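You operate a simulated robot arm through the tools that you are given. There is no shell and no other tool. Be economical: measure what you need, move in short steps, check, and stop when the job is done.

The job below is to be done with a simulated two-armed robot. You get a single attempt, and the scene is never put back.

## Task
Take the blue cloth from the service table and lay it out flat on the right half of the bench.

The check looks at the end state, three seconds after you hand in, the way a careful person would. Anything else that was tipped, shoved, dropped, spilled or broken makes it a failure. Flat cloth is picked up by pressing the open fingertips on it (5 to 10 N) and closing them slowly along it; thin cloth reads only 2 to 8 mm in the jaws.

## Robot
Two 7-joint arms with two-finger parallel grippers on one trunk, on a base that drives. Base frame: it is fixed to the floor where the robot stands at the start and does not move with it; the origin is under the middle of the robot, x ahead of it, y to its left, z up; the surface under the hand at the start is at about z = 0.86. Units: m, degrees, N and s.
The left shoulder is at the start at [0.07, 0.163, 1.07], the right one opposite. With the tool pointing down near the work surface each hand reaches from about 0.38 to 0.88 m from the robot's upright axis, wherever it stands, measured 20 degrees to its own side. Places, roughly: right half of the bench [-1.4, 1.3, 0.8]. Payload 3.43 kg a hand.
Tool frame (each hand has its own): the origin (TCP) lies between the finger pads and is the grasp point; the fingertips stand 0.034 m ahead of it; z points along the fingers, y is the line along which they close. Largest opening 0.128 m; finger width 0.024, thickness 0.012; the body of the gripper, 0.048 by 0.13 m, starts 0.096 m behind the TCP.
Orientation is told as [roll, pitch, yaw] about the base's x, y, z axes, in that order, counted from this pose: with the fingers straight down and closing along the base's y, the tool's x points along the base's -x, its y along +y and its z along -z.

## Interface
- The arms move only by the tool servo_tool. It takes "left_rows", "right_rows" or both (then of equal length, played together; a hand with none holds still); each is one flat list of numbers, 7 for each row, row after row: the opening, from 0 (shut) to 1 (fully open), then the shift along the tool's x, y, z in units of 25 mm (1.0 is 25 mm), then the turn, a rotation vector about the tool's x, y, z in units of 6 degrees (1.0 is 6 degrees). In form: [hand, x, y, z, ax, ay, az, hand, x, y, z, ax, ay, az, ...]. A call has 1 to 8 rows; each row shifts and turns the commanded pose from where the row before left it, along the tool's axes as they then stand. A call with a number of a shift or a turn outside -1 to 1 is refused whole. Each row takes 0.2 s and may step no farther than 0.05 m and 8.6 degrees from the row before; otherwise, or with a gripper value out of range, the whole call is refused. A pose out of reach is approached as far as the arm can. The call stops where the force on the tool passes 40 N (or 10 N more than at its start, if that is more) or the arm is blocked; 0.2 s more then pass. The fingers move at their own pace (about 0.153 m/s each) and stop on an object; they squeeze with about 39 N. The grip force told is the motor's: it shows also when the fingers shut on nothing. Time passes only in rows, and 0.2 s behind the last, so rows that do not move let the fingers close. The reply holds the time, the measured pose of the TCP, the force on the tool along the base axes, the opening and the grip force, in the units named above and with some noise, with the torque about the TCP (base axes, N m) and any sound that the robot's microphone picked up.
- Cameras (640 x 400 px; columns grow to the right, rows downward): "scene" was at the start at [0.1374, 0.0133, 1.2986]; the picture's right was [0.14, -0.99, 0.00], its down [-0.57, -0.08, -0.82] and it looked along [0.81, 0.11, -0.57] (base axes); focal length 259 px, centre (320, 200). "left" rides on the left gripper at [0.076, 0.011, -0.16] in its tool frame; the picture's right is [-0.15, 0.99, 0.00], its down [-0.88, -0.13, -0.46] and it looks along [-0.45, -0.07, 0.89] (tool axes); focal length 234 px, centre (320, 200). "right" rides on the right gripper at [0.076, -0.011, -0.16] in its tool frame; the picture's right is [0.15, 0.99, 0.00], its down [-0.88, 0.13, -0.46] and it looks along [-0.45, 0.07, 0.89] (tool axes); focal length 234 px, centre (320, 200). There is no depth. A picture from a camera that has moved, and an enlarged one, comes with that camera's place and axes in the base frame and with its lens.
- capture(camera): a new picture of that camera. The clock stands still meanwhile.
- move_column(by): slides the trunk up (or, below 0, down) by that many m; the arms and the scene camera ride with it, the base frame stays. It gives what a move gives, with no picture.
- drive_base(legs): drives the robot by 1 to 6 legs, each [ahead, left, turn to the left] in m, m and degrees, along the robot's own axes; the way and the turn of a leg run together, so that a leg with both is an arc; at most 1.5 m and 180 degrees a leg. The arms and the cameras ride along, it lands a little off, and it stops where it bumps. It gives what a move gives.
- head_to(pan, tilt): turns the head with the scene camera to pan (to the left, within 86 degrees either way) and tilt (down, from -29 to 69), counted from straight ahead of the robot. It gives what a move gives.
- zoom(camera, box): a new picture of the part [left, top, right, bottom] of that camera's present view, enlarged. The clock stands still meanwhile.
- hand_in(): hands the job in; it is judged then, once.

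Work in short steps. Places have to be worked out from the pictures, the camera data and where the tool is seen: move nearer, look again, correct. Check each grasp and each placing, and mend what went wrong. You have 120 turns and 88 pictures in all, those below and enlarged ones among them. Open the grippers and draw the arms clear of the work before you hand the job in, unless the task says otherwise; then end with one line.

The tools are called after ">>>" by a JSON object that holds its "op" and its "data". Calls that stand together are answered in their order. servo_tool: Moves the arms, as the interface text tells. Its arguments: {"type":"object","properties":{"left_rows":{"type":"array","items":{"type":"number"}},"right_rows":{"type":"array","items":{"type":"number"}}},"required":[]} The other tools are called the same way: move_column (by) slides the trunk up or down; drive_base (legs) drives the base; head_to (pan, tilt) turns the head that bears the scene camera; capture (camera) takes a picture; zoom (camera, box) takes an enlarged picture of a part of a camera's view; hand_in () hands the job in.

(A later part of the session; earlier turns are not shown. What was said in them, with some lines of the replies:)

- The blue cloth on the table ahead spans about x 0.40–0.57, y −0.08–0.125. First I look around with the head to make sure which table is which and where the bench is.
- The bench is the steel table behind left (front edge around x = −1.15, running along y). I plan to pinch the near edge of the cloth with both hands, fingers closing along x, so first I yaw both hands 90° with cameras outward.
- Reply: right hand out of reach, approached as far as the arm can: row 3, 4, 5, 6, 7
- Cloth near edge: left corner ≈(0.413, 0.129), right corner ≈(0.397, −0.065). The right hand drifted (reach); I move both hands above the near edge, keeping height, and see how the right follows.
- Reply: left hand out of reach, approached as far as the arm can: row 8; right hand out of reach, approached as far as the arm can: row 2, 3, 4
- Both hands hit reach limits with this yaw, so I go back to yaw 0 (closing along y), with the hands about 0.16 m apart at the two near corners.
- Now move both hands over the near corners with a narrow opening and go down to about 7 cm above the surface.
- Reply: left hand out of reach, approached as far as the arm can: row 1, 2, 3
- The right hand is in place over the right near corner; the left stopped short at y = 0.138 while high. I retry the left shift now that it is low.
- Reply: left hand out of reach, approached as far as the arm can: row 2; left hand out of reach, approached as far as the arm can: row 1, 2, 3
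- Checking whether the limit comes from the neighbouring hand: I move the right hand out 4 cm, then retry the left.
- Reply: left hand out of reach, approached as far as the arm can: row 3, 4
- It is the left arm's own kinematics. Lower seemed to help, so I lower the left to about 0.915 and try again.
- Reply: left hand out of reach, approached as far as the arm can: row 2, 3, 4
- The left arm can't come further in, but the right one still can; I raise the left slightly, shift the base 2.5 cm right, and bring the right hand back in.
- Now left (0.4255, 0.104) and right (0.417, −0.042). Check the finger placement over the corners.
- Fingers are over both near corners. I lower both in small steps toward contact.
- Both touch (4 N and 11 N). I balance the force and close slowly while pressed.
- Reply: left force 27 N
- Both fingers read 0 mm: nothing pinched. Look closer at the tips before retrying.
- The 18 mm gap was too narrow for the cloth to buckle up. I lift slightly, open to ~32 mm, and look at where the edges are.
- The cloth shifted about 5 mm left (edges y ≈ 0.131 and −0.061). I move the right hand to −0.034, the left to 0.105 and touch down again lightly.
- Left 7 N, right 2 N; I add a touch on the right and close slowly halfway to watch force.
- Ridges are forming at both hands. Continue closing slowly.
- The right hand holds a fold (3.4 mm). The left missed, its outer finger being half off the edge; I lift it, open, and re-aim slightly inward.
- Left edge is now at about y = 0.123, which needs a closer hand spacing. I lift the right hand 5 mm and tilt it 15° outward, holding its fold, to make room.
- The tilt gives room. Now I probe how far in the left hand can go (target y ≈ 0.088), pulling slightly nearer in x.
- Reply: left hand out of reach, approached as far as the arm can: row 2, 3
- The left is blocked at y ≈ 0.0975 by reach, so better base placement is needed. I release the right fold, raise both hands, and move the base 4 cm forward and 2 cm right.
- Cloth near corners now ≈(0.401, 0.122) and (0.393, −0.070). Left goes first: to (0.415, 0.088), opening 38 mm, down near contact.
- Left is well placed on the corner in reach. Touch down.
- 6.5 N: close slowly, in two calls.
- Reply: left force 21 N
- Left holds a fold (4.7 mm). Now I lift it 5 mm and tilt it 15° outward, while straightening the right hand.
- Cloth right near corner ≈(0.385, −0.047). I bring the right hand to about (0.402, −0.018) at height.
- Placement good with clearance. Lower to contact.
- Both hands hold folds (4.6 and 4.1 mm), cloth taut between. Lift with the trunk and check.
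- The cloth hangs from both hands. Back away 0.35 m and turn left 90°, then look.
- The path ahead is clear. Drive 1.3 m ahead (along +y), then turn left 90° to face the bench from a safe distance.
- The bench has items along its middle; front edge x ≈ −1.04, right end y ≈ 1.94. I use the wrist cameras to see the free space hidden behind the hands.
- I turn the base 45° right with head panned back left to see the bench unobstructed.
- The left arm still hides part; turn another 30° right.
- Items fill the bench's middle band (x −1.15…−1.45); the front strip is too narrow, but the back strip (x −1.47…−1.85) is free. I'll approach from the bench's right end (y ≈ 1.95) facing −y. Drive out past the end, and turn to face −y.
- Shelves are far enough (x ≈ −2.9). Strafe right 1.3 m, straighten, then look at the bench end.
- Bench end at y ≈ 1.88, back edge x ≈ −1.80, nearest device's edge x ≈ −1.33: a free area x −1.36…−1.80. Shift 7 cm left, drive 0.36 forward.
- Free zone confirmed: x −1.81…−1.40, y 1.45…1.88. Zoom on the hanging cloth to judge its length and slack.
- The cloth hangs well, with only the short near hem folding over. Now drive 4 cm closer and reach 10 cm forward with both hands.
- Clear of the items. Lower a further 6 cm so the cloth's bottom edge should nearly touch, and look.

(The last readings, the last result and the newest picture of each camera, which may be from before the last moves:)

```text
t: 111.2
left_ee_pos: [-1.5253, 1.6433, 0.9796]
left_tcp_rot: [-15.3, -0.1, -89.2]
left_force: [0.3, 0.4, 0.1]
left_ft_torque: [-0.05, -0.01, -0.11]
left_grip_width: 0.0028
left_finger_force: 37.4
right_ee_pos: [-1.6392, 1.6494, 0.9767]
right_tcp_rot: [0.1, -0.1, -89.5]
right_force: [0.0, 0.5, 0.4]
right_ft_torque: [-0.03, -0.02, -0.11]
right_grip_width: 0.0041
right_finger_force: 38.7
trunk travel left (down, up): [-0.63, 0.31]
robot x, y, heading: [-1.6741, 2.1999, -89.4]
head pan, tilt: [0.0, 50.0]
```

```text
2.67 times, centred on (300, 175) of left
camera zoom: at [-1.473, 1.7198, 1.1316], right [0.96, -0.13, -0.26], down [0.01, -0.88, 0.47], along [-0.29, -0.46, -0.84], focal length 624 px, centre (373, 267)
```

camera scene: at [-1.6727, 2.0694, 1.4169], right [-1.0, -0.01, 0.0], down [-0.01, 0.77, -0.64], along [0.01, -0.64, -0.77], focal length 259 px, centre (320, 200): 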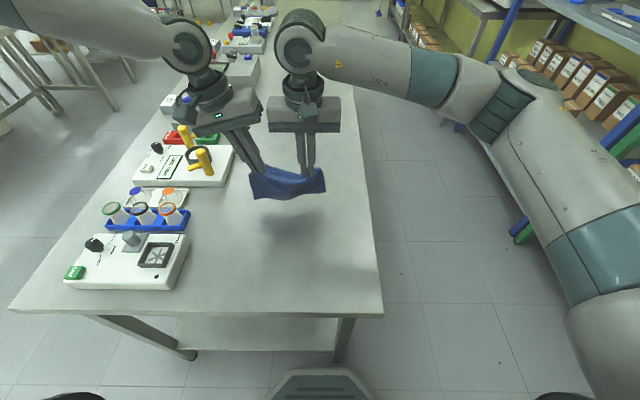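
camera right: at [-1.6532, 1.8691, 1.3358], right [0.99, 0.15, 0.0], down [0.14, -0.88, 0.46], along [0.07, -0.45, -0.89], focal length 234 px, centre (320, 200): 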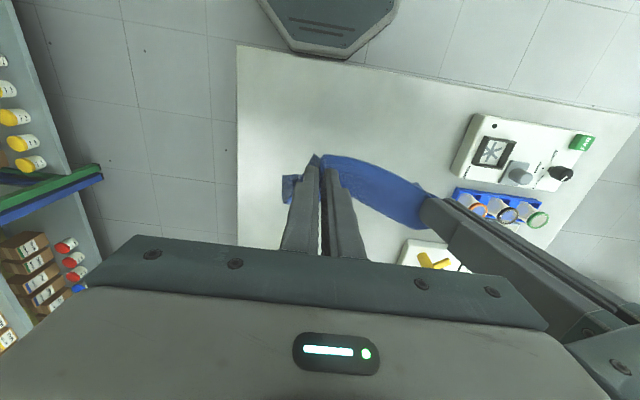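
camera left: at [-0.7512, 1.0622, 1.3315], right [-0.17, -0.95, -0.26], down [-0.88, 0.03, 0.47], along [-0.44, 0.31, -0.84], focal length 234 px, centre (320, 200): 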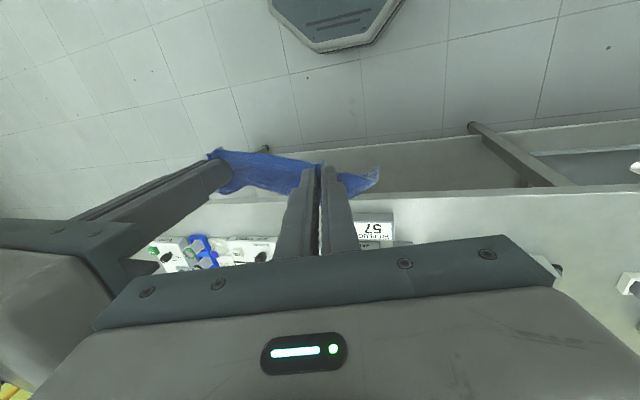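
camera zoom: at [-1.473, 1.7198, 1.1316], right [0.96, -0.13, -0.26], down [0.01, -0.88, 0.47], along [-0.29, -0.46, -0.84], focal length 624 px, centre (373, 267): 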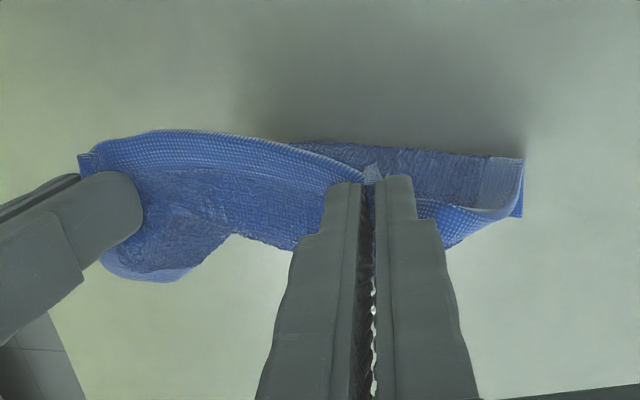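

Proceed with the lay: lower in small steps while drawing the hands back toward the robot (tool +x), then look.

>>> {"op": "move_column", "data": {"by": -0.02}}

>>> {"op": "servo_tool", "data": {"left_rows": [0, 0.4, 0, 0, 0, 0, 0, 0, 0.4, 0, 0, 0, 0, 0], "right_rows": [0, 0.4, 0, 0, 0, 0, 0, 0, 0.4, 0, 0, 0, 0, 0]}}

>>> {"op": "move_column", "data": {"by": -0.02}}

>>> {"op": "servo_tool", "data": {"left_rows": [0, 0.4, 0, 0, 0, 0, 0, 0, 0.4, 0, 0, 0, 0, 0], "right_rows": [0, 0.4, 0, 0, 0, 0, 0, 0, 0.4, 0, 0, 0, 0, 0]}}

>>> {"op": "zoom", "data": {"camera": "scene", "box": [160, 100, 400, 250]}}

```text
t: 111.9
left_ee_pos: [-1.5238, 1.6438, 0.961]
left_tcp_rot: [-15.4, -0.1, -89.4]
left_force: [0.1, 0.0, 0.5]
left_ft_torque: [-0.04, -0.02, -0.08]
left_grip_width: 0.003
left_finger_force: 37.3
right_ee_pos: [-1.6391, 1.6489, 0.9573]
right_tcp_rot: [0.1, -0.1, -89.5]
right_force: [0.7, 0.3, 0.4]
right_ft_torque: [-0.03, 0.01, -0.11]
right_grip_width: 0.0039
right_finger_force: 38.3
trunk travel left (down, up): [-0.61, 0.33]
robot x, y, heading: [-1.6732, 2.1927, -89.1]
head pan, tilt: [0.0, 50.0]
```

```text
t: 112.5
left_ee_pos: [-1.5233, 1.6636, 0.9601]
left_tcp_rot: [-15.3, -0.1, -89.2]
left_force: [0.2, 0.5, -0.2]
left_ft_torque: [0.0, -0.01, -0.07]
left_grip_width: 0.0032
left_finger_force: 38.3
right_ee_pos: [-1.6392, 1.6688, 0.9571]
right_tcp_rot: [0.1, -0.1, -89.6]
right_force: [-0.2, 0.1, 0.0]
right_ft_torque: [0.01, 0.0, -0.1]
right_grip_width: 0.0041
right_finger_force: 38.8
trunk travel left (down, up): [-0.61, 0.33]
robot x, y, heading: [-1.6753, 2.1933, -89.2]
head pan, tilt: [0.0, 50.0]
```

```text
t: 113.2
left_ee_pos: [-1.524, 1.6631, 0.9391]
left_tcp_rot: [-15.3, 0.0, -89.3]
left_force: [0.1, 0.8, -0.9]
left_ft_torque: [-0.05, 0.0, -0.08]
left_grip_width: 0.0033
left_finger_force: 37.5
right_ee_pos: [-1.6399, 1.6686, 0.9377]
right_tcp_rot: [0.0, -0.1, -89.6]
right_force: [-0.2, 0.0, -0.1]
right_ft_torque: [-0.03, 0.0, -0.1]
right_grip_width: 0.0038
right_finger_force: 38.6
trunk travel left (down, up): [-0.59, 0.35]
robot x, y, heading: [-1.676, 2.195, -89.2]
head pan, tilt: [0.0, 50.0]
```

```text
t: 113.8
left_ee_pos: [-1.5237, 1.6845, 0.9403]
left_tcp_rot: [-15.4, -0.1, -89.3]
left_force: [0.8, -0.2, -0.6]
left_ft_torque: [-0.07, -0.01, -0.11]
left_grip_width: 0.0031
left_finger_force: 37.6
right_ee_pos: [-1.6413, 1.6905, 0.9374]
right_tcp_rot: [0.1, -0.1, -89.6]
right_force: [-1.1, 0.4, -0.5]
right_ft_torque: [0.0, 0.0, -0.08]
right_grip_width: 0.0037
right_finger_force: 38.6
trunk travel left (down, up): [-0.59, 0.35]
robot x, y, heading: [-1.6755, 2.1974, -89.2]
head pan, tilt: [0.0, 50.0]
```

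```text
2.67 times, centred on (280, 175) of scene
camera zoom: at [-1.6729, 2.07, 1.3169], right [-1.0, -0.01, 0.0], down [-0.01, 0.77, -0.64], along [0.01, -0.64, -0.77], focal length 692 px, centre (427, 267)
```

zoom: 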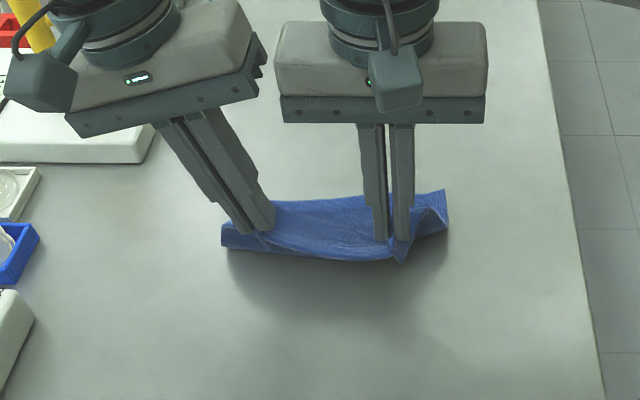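

The bulk is now trailing onto the bench behind the hands — laying works. Continue with further steps.

>>> {"op": "move_column", "data": {"by": -0.025}}

>>> {"op": "servo_tool", "data": {"left_rows": [0, 0.4, 0, 0, 0, 0, 0, 0, 0.4, 0, 0, 0, 0, 0], "right_rows": [0, 0.4, 0, 0, 0, 0, 0, 0, 0.4, 0, 0, 0, 0, 0]}}

>>> {"op": "move_column", "data": {"by": -0.025}}

>>> {"op": "servo_tool", "data": {"left_rows": [0, 0.4, 0, 0, 0, 0, 0, 0, 0.4, 0, 0, 0, 0, 0], "right_rows": [0, 0.4, 0, 0, 0, 0, 0, 0, 0.4, 0, 0, 0, 0, 0]}}

>>> {"op": "zoom", "data": {"camera": "scene", "box": [160, 120, 400, 270]}}

```text
t: 114.5
left_ee_pos: [-1.5241, 1.6838, 0.9153]
left_tcp_rot: [-15.3, -0.1, -89.2]
left_force: [0.9, -0.1, -0.1]
left_ft_torque: [0.0, -0.01, -0.07]
left_grip_width: 0.0027
left_finger_force: 37.6
right_ee_pos: [-1.6406, 1.689, 0.9128]
right_tcp_rot: [0.0, -0.1, -89.6]
right_force: [0.5, 0.1, 0.6]
right_ft_torque: [-0.04, 0.02, -0.11]
right_grip_width: 0.004
right_finger_force: 38.7
trunk travel left (down, up): [-0.565, 0.375]
robot x, y, heading: [-1.6719, 2.197, -89.2]
head pan, tilt: [0.0, 50.0]
```

```text
t: 115.1
left_ee_pos: [-1.5261, 1.7039, 0.9145]
left_tcp_rot: [-15.2, -0.2, -89.4]
left_force: [1.0, 0.1, 0.0]
left_ft_torque: [-0.04, -0.02, -0.08]
left_grip_width: 0.003
left_finger_force: 37.6
right_ee_pos: [-1.6404, 1.7085, 0.913]
right_tcp_rot: [0.0, -0.1, -89.6]
right_force: [0.3, -0.5, -0.2]
right_ft_torque: [0.01, -0.04, -0.08]
right_grip_width: 0.0038
right_finger_force: 38.6
trunk travel left (down, up): [-0.565, 0.375]
robot x, y, heading: [-1.6755, 2.1953, -89.2]
head pan, tilt: [0.0, 50.0]
```

```text
t: 115.8
left_ee_pos: [-1.5258, 1.7045, 0.8902]
left_tcp_rot: [-15.3, -0.2, -89.3]
left_force: [-0.3, -0.4, 0.4]
left_ft_torque: [-0.02, 0.02, -0.09]
left_grip_width: 0.003
left_finger_force: 37.7
right_ee_pos: [-1.64, 1.7093, 0.8882]
right_tcp_rot: [0.1, -0.1, -89.6]
right_force: [0.8, 1.5, 5.9]
right_ft_torque: [-0.02, 0.04, -0.05]
right_grip_width: 0.0037
right_finger_force: 38.6
trunk travel left (down, up): [-0.54, 0.4]
robot x, y, heading: [-1.6742, 2.1964, -89.3]
head pan, tilt: [0.0, 50.0]
```

```text
t: 116.4
left_ee_pos: [-1.5249, 1.7233, 0.8901]
left_tcp_rot: [-15.4, -0.1, -89.3]
left_force: [0.2, -0.7, 2.0]
left_ft_torque: [-0.02, 0.0, -0.13]
left_grip_width: 0.0029
left_finger_force: 37.8
right_ee_pos: [-1.642, 1.7287, 0.8878]
right_tcp_rot: [0.1, -0.1, -89.5]
right_force: [0.0, -1.7, 6.5]
right_ft_torque: [-0.1, -0.03, -0.1]
right_grip_width: 0.004
right_finger_force: 38.5
trunk travel left (down, up): [-0.54, 0.4]
robot x, y, heading: [-1.6741, 2.1955, -89.3]
head pan, tilt: [0.0, 50.0]
```

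```text
2.67 times, centred on (280, 195) of scene
camera zoom: at [-1.6728, 2.07, 1.2669], right [-1.0, -0.01, 0.0], down [-0.01, 0.77, -0.64], along [0.01, -0.64, -0.77], focal length 692 px, centre (427, 213)
```

zoom: 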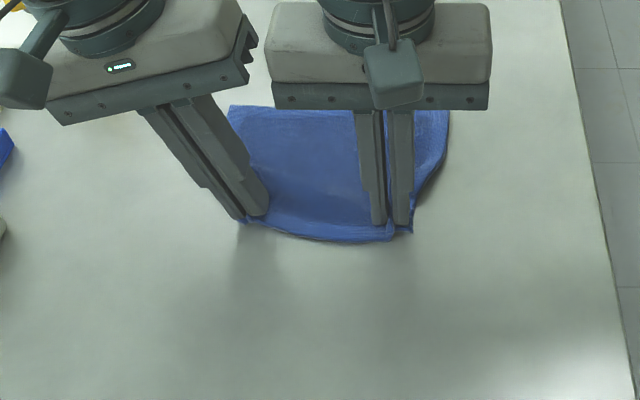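

The bench is at z ≈ 0.855 and the cloth is nearly laid (far edge y ≈ 1.607, near hem ≈ 1.754). I raise a hair, pull back 1.6 cm to stretch it, and check.

>>> {"op": "servo_tool", "data": {"left_rows": [0, 0, 0, -0.04, 0, 0, 0, 0, 0.3, 0, 0, 0, 0, 0, 0, 0.3, 0, 0, 0, 0, 0], "right_rows": [0, 0, 0, -0.1, 0, 0, 0, 0, 0.3, -0.05, 0, 0, 0, 0, 0, 0.3, -0.05, 0, 0, 0, 0]}}

>>> {"op": "zoom", "data": {"camera": "scene", "box": [160, 120, 400, 270]}}

>>> {"op": "zoom", "data": {"camera": "right", "box": [160, 80, 480, 280]}}

```text
t: 117.2
left_ee_pos: [-1.5261, 1.7381, 0.8898]
left_tcp_rot: [-15.2, -0.1, -89.2]
left_force: [0.0, 0.4, 1.3]
left_ft_torque: [-0.03, 0.03, -0.06]
left_grip_width: 0.0031
left_finger_force: 37.3
right_ee_pos: [-1.645, 1.7428, 0.8901]
right_tcp_rot: [0.0, -0.1, -89.7]
right_force: [0.8, 0.1, 0.1]
right_ft_torque: [-0.03, -0.02, -0.08]
right_grip_width: 0.0039
right_finger_force: 38.3
trunk travel left (down, up): [-0.54, 0.4]
robot x, y, heading: [-1.6741, 2.1978, -89.5]
head pan, tilt: [0.0, 50.0]
```

```text
2.67 times, centred on (280, 195) of scene
camera zoom: at [-1.6728, 2.0697, 1.2668], right [-1.0, -0.01, 0.0], down [-0.01, 0.77, -0.64], along [0.01, -0.64, -0.77], focal length 692 px, centre (427, 213)
```

zoom: 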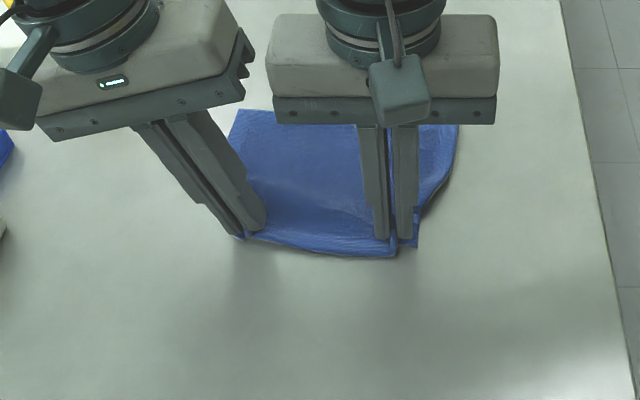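

```text
2.00 times, centred on (320, 180) of right
camera zoom: at [-1.6562, 1.8184, 1.0489], right [0.99, 0.15, 0.0], down [0.14, -0.88, 0.46], along [0.07, -0.45, -0.89], focal length 468 px, centre (320, 240)
```

zoom: 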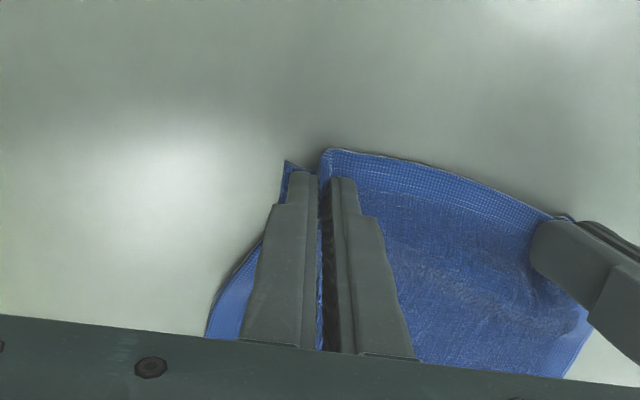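

Nicely laid. Now the right hand presses lightly and opens slowly to spread its fold flat.

>>> {"op": "servo_tool", "data": {"right_rows": [0, 0, 0, 0.06, 0, 0, 0, 0.05, 0, 0, 0, 0, 0, 0, 0.1, 0, 0, 0, 0, 0, 0, 0.15, 0, 0, 0, 0, 0, 0, 0.2, 0, 0, 0, 0, 0, 0, 0.25, 0, 0, 0, 0, 0, 0, 0.3, 0, 0, 0, 0, 0, 0]}}

>>> {"op": "zoom", "data": {"camera": "right", "box": [160, 80, 480, 280]}}

```text
t: 118.8
left_ee_pos: [-1.5252, 1.738, 0.8905]
left_tcp_rot: [-15.3, 0.0, -89.2]
left_force: [-0.4, 0.2, 1.3]
left_ft_torque: [0.0, 0.0, -0.1]
left_grip_width: 0.0032
left_finger_force: 37.6
right_ee_pos: [-1.6434, 1.7429, 0.8884]
right_tcp_rot: [0.0, -0.1, -89.6]
right_force: [-0.1, 0.1, 0.9]
right_ft_torque: [-0.02, 0.0, -0.04]
right_grip_width: 0.038
right_finger_force: 0.3
trunk travel left (down, up): [-0.54, 0.4]
robot x, y, heading: [-1.6746, 2.1947, -89.4]
head pan, tilt: [0.0, 50.0]
```

```text
2.00 times, centred on (320, 180) of right
camera zoom: at [-1.6555, 1.8189, 1.0478], right [0.99, 0.15, 0.0], down [0.14, -0.88, 0.46], along [0.07, -0.45, -0.89], focal length 468 px, centre (320, 240)
```

zoom: 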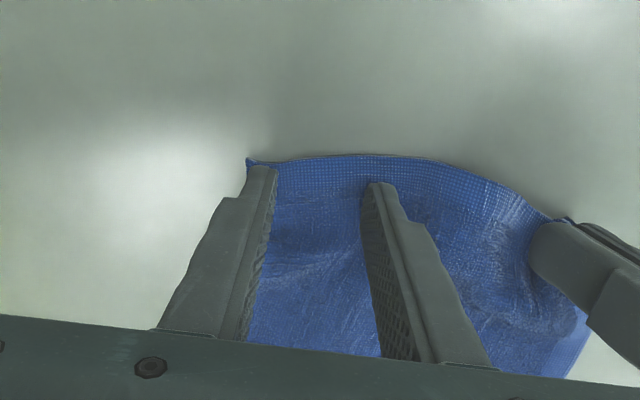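

The right fold opened out. I lift the right hand away up and outward, then straighten the left hand about its tips.

>>> {"op": "servo_tool", "data": {"right_rows": [0.3, 0, 0, -0.5, 0, 0, 0, 0.3, 0, 0, -1, 0, 0, 0, 0.3, 0, -0.8, -0.5, 0, 0, 0, 0.3, 0, -1, 0, 0, 0, 0, 0.3, 0, -1, 0, 0, 0, 0]}}

>>> {"op": "servo_tool", "data": {"left_rows": [0, 0, -0.12, -0.04, -0.85, 0, 0, 0, 0, -0.12, 0, -0.85, 0, 0, 0, 0, -0.12, 0, -0.85, 0, 0, 0, 0, 0, 0, 0, 0, 0]}}

>>> {"op": "capture", "data": {"camera": "scene"}}

```text
t: 120.0
left_ee_pos: [-1.5268, 1.7389, 0.8912]
left_tcp_rot: [-15.3, -0.1, -89.3]
left_force: [-0.5, 0.2, 0.5]
left_ft_torque: [-0.02, -0.02, -0.08]
left_grip_width: 0.0031
left_finger_force: 37.9
right_ee_pos: [-1.7142, 1.7415, 0.9387]
right_tcp_rot: [0.1, -0.2, -89.5]
right_force: [-0.9, -0.5, 0.0]
right_ft_torque: [0.02, 0.01, -0.03]
right_grip_width: 0.0384
right_finger_force: 0.1
trunk travel left (down, up): [-0.54, 0.4]
robot x, y, heading: [-1.6771, 2.1936, -89.4]
head pan, tilt: [0.0, 50.0]
```

```text
t: 121.0
left_ee_pos: [-1.5338, 1.7381, 0.8931]
left_tcp_rot: [0.1, -0.2, -89.2]
left_force: [-0.5, 0.5, 0.1]
left_ft_torque: [-0.02, 0.04, -0.03]
left_grip_width: 0.0034
left_finger_force: 37.3
right_ee_pos: [-1.7131, 1.7435, 0.9402]
right_tcp_rot: [0.0, -0.1, -89.7]
right_force: [0.0, -0.2, -0.4]
right_ft_torque: [-0.04, -0.03, 0.02]
right_grip_width: 0.0383
right_finger_force: 0.1
trunk travel left (down, up): [-0.54, 0.4]
robot x, y, heading: [-1.6762, 2.197, -89.3]
head pan, tilt: [0.0, 50.0]
```

```text
33 pictures are left
camera scene: at [-1.6727, 2.0702, 1.267], right [-1.0, -0.01, 0.0], down [-0.01, 0.77, -0.64], along [0.01, -0.64, -0.77], focal length 259 px, centre (320, 200)
```

scene: 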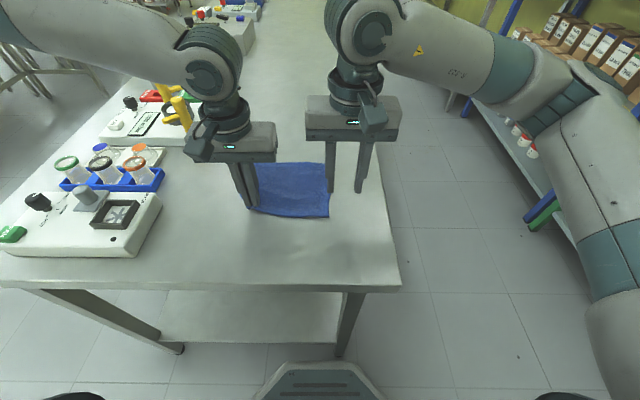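

Excellent. Left: press lightly and open slowly.

>>> {"op": "servo_tool", "data": {"left_rows": [0, 0, 0.1, 0, 0, 0, 0, 0, 0, 0.1, 0.18, 0, 0, 0, 0.05, 0, 0, 0, 0, 0, 0, 0.1, 0, 0, 0, 0, 0, 0, 0.15, 0, 0, 0, 0, 0, 0, 0.2, 0, 0, 0, 0, 0, 0, 0.25, 0, 0, 0, 0, 0, 0, 0.3, 0, 0, 0, 0, 0, 0]}}

>>> {"op": "zoom", "data": {"camera": "left", "box": [120, 80, 440, 280]}}

```text
t: 122.8
left_ee_pos: [-1.5289, 1.7382, 0.8891]
left_tcp_rot: [0.0, -0.1, -89.2]
left_force: [1.0, 0.8, 0.2]
left_ft_torque: [-0.01, 0.02, 0.01]
left_grip_width: 0.0381
left_finger_force: 0.1
right_ee_pos: [-1.7139, 1.7415, 0.9385]
right_tcp_rot: [0.1, -0.2, -89.6]
right_force: [-0.2, -0.4, -0.2]
right_ft_torque: [0.0, 0.01, -0.02]
right_grip_width: 0.0382
right_finger_force: 0.1
trunk travel left (down, up): [-0.54, 0.4]
robot x, y, heading: [-1.6731, 2.1946, -89.2]
head pan, tilt: [0.0, 50.0]
```

```text
2.00 times, centred on (280, 180) of left
camera zoom: at [-1.5189, 1.8135, 1.0487], right [0.99, -0.13, 0.0], down [-0.12, -0.88, 0.46], along [-0.06, -0.45, -0.89], focal length 468 px, centre (400, 240)
```

zoom: 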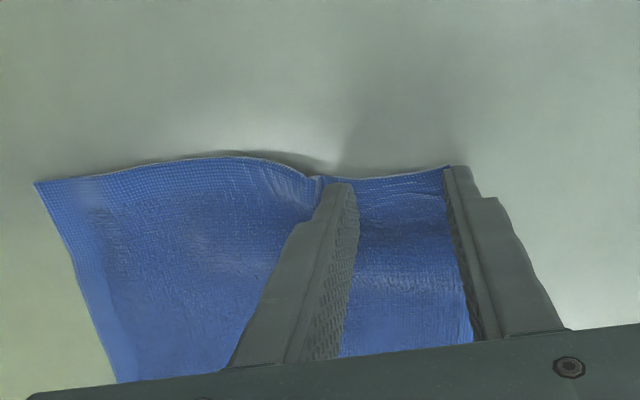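

Released. Lift the left hand up and away, and view the cloth.

>>> {"op": "servo_tool", "data": {"left_rows": [0.3, 0, 0, -0.5, 0, 0, 0, 0.3, 0, 0, -1, 0, 0, 0, 0.3, 0, 0.5, -1, 0, 0, 0, 0.3, 0, 0.5, -0.5, 0, 0, 0], "right_rows": [0.3, 0, 0, 0, 0, 0, 0, 0.3, 0, 0, 0, 0, 0, 0, 0.3, 0, 0, -1, 0, 0, 0, 0.3, 0, 0, -1, 0, 0, 0]}}

>>> {"op": "zoom", "data": {"camera": "scene", "box": [200, 120, 400, 245]}}

>>> {"op": "zoom", "data": {"camera": "left", "box": [80, 40, 400, 240]}}

```text
t: 123.8
left_ee_pos: [-1.5048, 1.7391, 0.9632]
left_tcp_rot: [0.1, -0.1, -89.2]
left_force: [1.1, 0.3, -0.5]
left_ft_torque: [0.01, 0.02, -0.02]
left_grip_width: 0.0385
left_finger_force: 0.1
right_ee_pos: [-1.7137, 1.7427, 0.9872]
right_tcp_rot: [0.0, -0.2, -89.6]
right_force: [0.9, -0.5, 0.0]
right_ft_torque: [-0.01, 0.0, 0.03]
right_grip_width: 0.0383
right_finger_force: 0.1
trunk travel left (down, up): [-0.54, 0.4]
robot x, y, heading: [-1.6751, 2.196, -89.3]
head pan, tilt: [0.0, 50.0]
```

```text
3.20 times, centred on (300, 182) of scene
camera zoom: at [-1.6723, 2.0699, 1.2668], right [-1.0, -0.01, 0.0], down [-0.01, 0.77, -0.64], along [0.01, -0.64, -0.77], focal length 830 px, centre (384, 256)
```

zoom: 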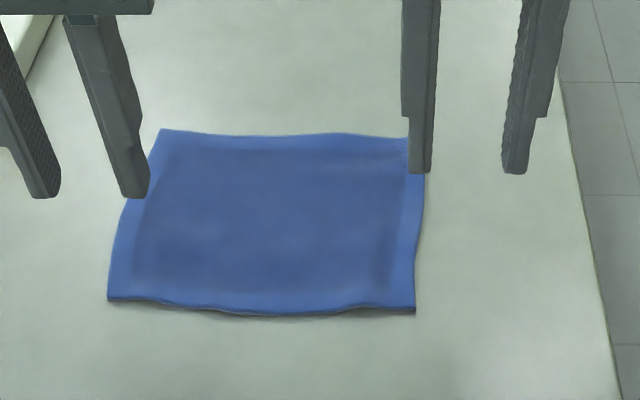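

```text
2.00 times, centred on (240, 140) of left
camera zoom: at [-1.4942, 1.8152, 1.1231], right [0.99, -0.13, 0.0], down [-0.12, -0.88, 0.46], along [-0.06, -0.45, -0.89], focal length 468 px, centre (480, 320)
```

zoom: 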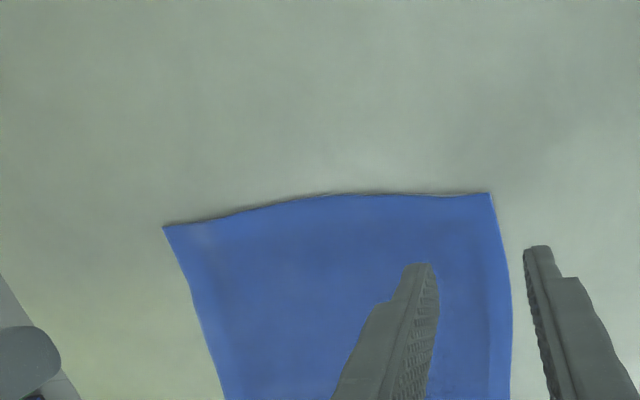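

The cloth lies flat. I raise the trunk and back the robot away, then take a final look.

>>> {"op": "move_column", "data": {"by": 0.25}}

>>> {"op": "drive_base", "data": {"legs": [[-0.45, 0, 0]]}}

>>> {"op": "capture", "data": {"camera": "scene"}}

```text
t: 126.4
left_ee_pos: [-1.5041, 1.7395, 1.2123]
left_tcp_rot: [0.0, -0.1, -89.2]
left_force: [-0.4, 1.0, -0.4]
left_ft_torque: [0.0, 0.01, -0.01]
left_grip_width: 0.0383
left_finger_force: 0.2
right_ee_pos: [-1.7127, 1.7422, 1.2367]
right_tcp_rot: [0.0, -0.1, -89.6]
right_force: [-0.4, 0.3, 0.3]
right_ft_torque: [-0.01, -0.03, 0.01]
right_grip_width: 0.0385
right_finger_force: 0.1
trunk travel left (down, up): [-0.79, 0.15]
robot x, y, heading: [-1.6722, 2.1926, -89.2]
head pan, tilt: [0.0, 50.0]
```

```text
t: 129.1
left_ee_pos: [-1.5087, 2.1852, 1.2125]
left_tcp_rot: [0.1, 0.0, -89.1]
left_force: [-0.6, -0.4, 0.9]
left_ft_torque: [-0.02, -0.04, -0.03]
left_grip_width: 0.0386
left_finger_force: 0.0
right_ee_pos: [-1.718, 2.1875, 1.237]
right_tcp_rot: [0.0, 0.0, -89.4]
right_force: [0.5, 0.3, 0.2]
right_ft_torque: [0.0, -0.01, 0.01]
right_grip_width: 0.0387
right_finger_force: 0.1
trunk travel left (down, up): [-0.79, 0.15]
robot x, y, heading: [-1.682, 2.6422, -89.1]
head pan, tilt: [0.0, 50.0]
```

```text
29 pictures are left
camera scene: at [-1.6783, 2.5141, 1.5167], right [-1.0, -0.01, 0.0], down [-0.01, 0.77, -0.64], along [0.01, -0.64, -0.77], focal length 259 px, centre (320, 200)
```

scene: 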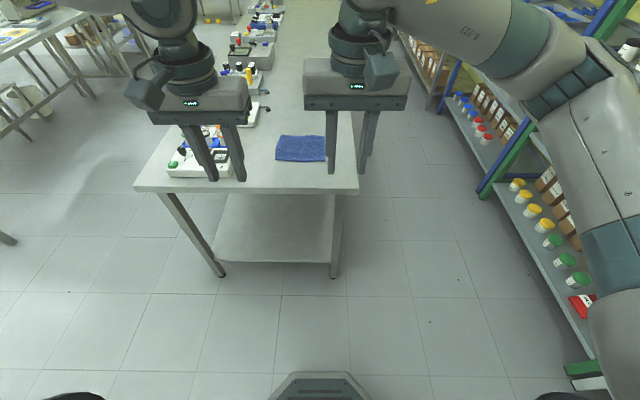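

The cloth lies flat on the bench's right half, nothing else was disturbed, and the arms are clear with the grippers open; hand in.

>>> {"op": "servo_tool", "data": {"left_rows": [0.8, 0, 0, 0, 0, 0, 0, 0.8, 0, 0, 0, 0, 0, 0], "right_rows": [0.8, 0, 0, 0, 0, 0, 0, 0.8, 0, 0, 0, 0, 0, 0]}}

>>> {"op": "hand_in", "data": {}}

```text
t: 129.7
left_ee_pos: [-1.5087, 2.1858, 1.2125]
left_tcp_rot: [0.0, -0.1, -89.1]
left_force: [-0.4, -0.1, 0.4]
left_ft_torque: [0.01, -0.06, 0.01]
left_grip_width: 0.1022
left_finger_force: 0.0
right_ee_pos: [-1.7183, 2.1875, 1.237]
right_tcp_rot: [0.0, 0.0, -89.4]
right_force: [-0.8, -0.6, -0.1]
right_ft_torque: [0.01, 0.04, 0.02]
right_grip_width: 0.1023
right_finger_force: 0.0
trunk travel left (down, up): [-0.79, 0.15]
robot x, y, heading: [-1.6772, 2.6432, -89.0]
head pan, tilt: [0.0, 50.0]
```

```text
The job is handed in.
```

The blue cloth is laid out flat on the right half of the bench, in the clear strip behind the instruments at the right end; I saw nothing else knocked or moved, and the job is handed in.
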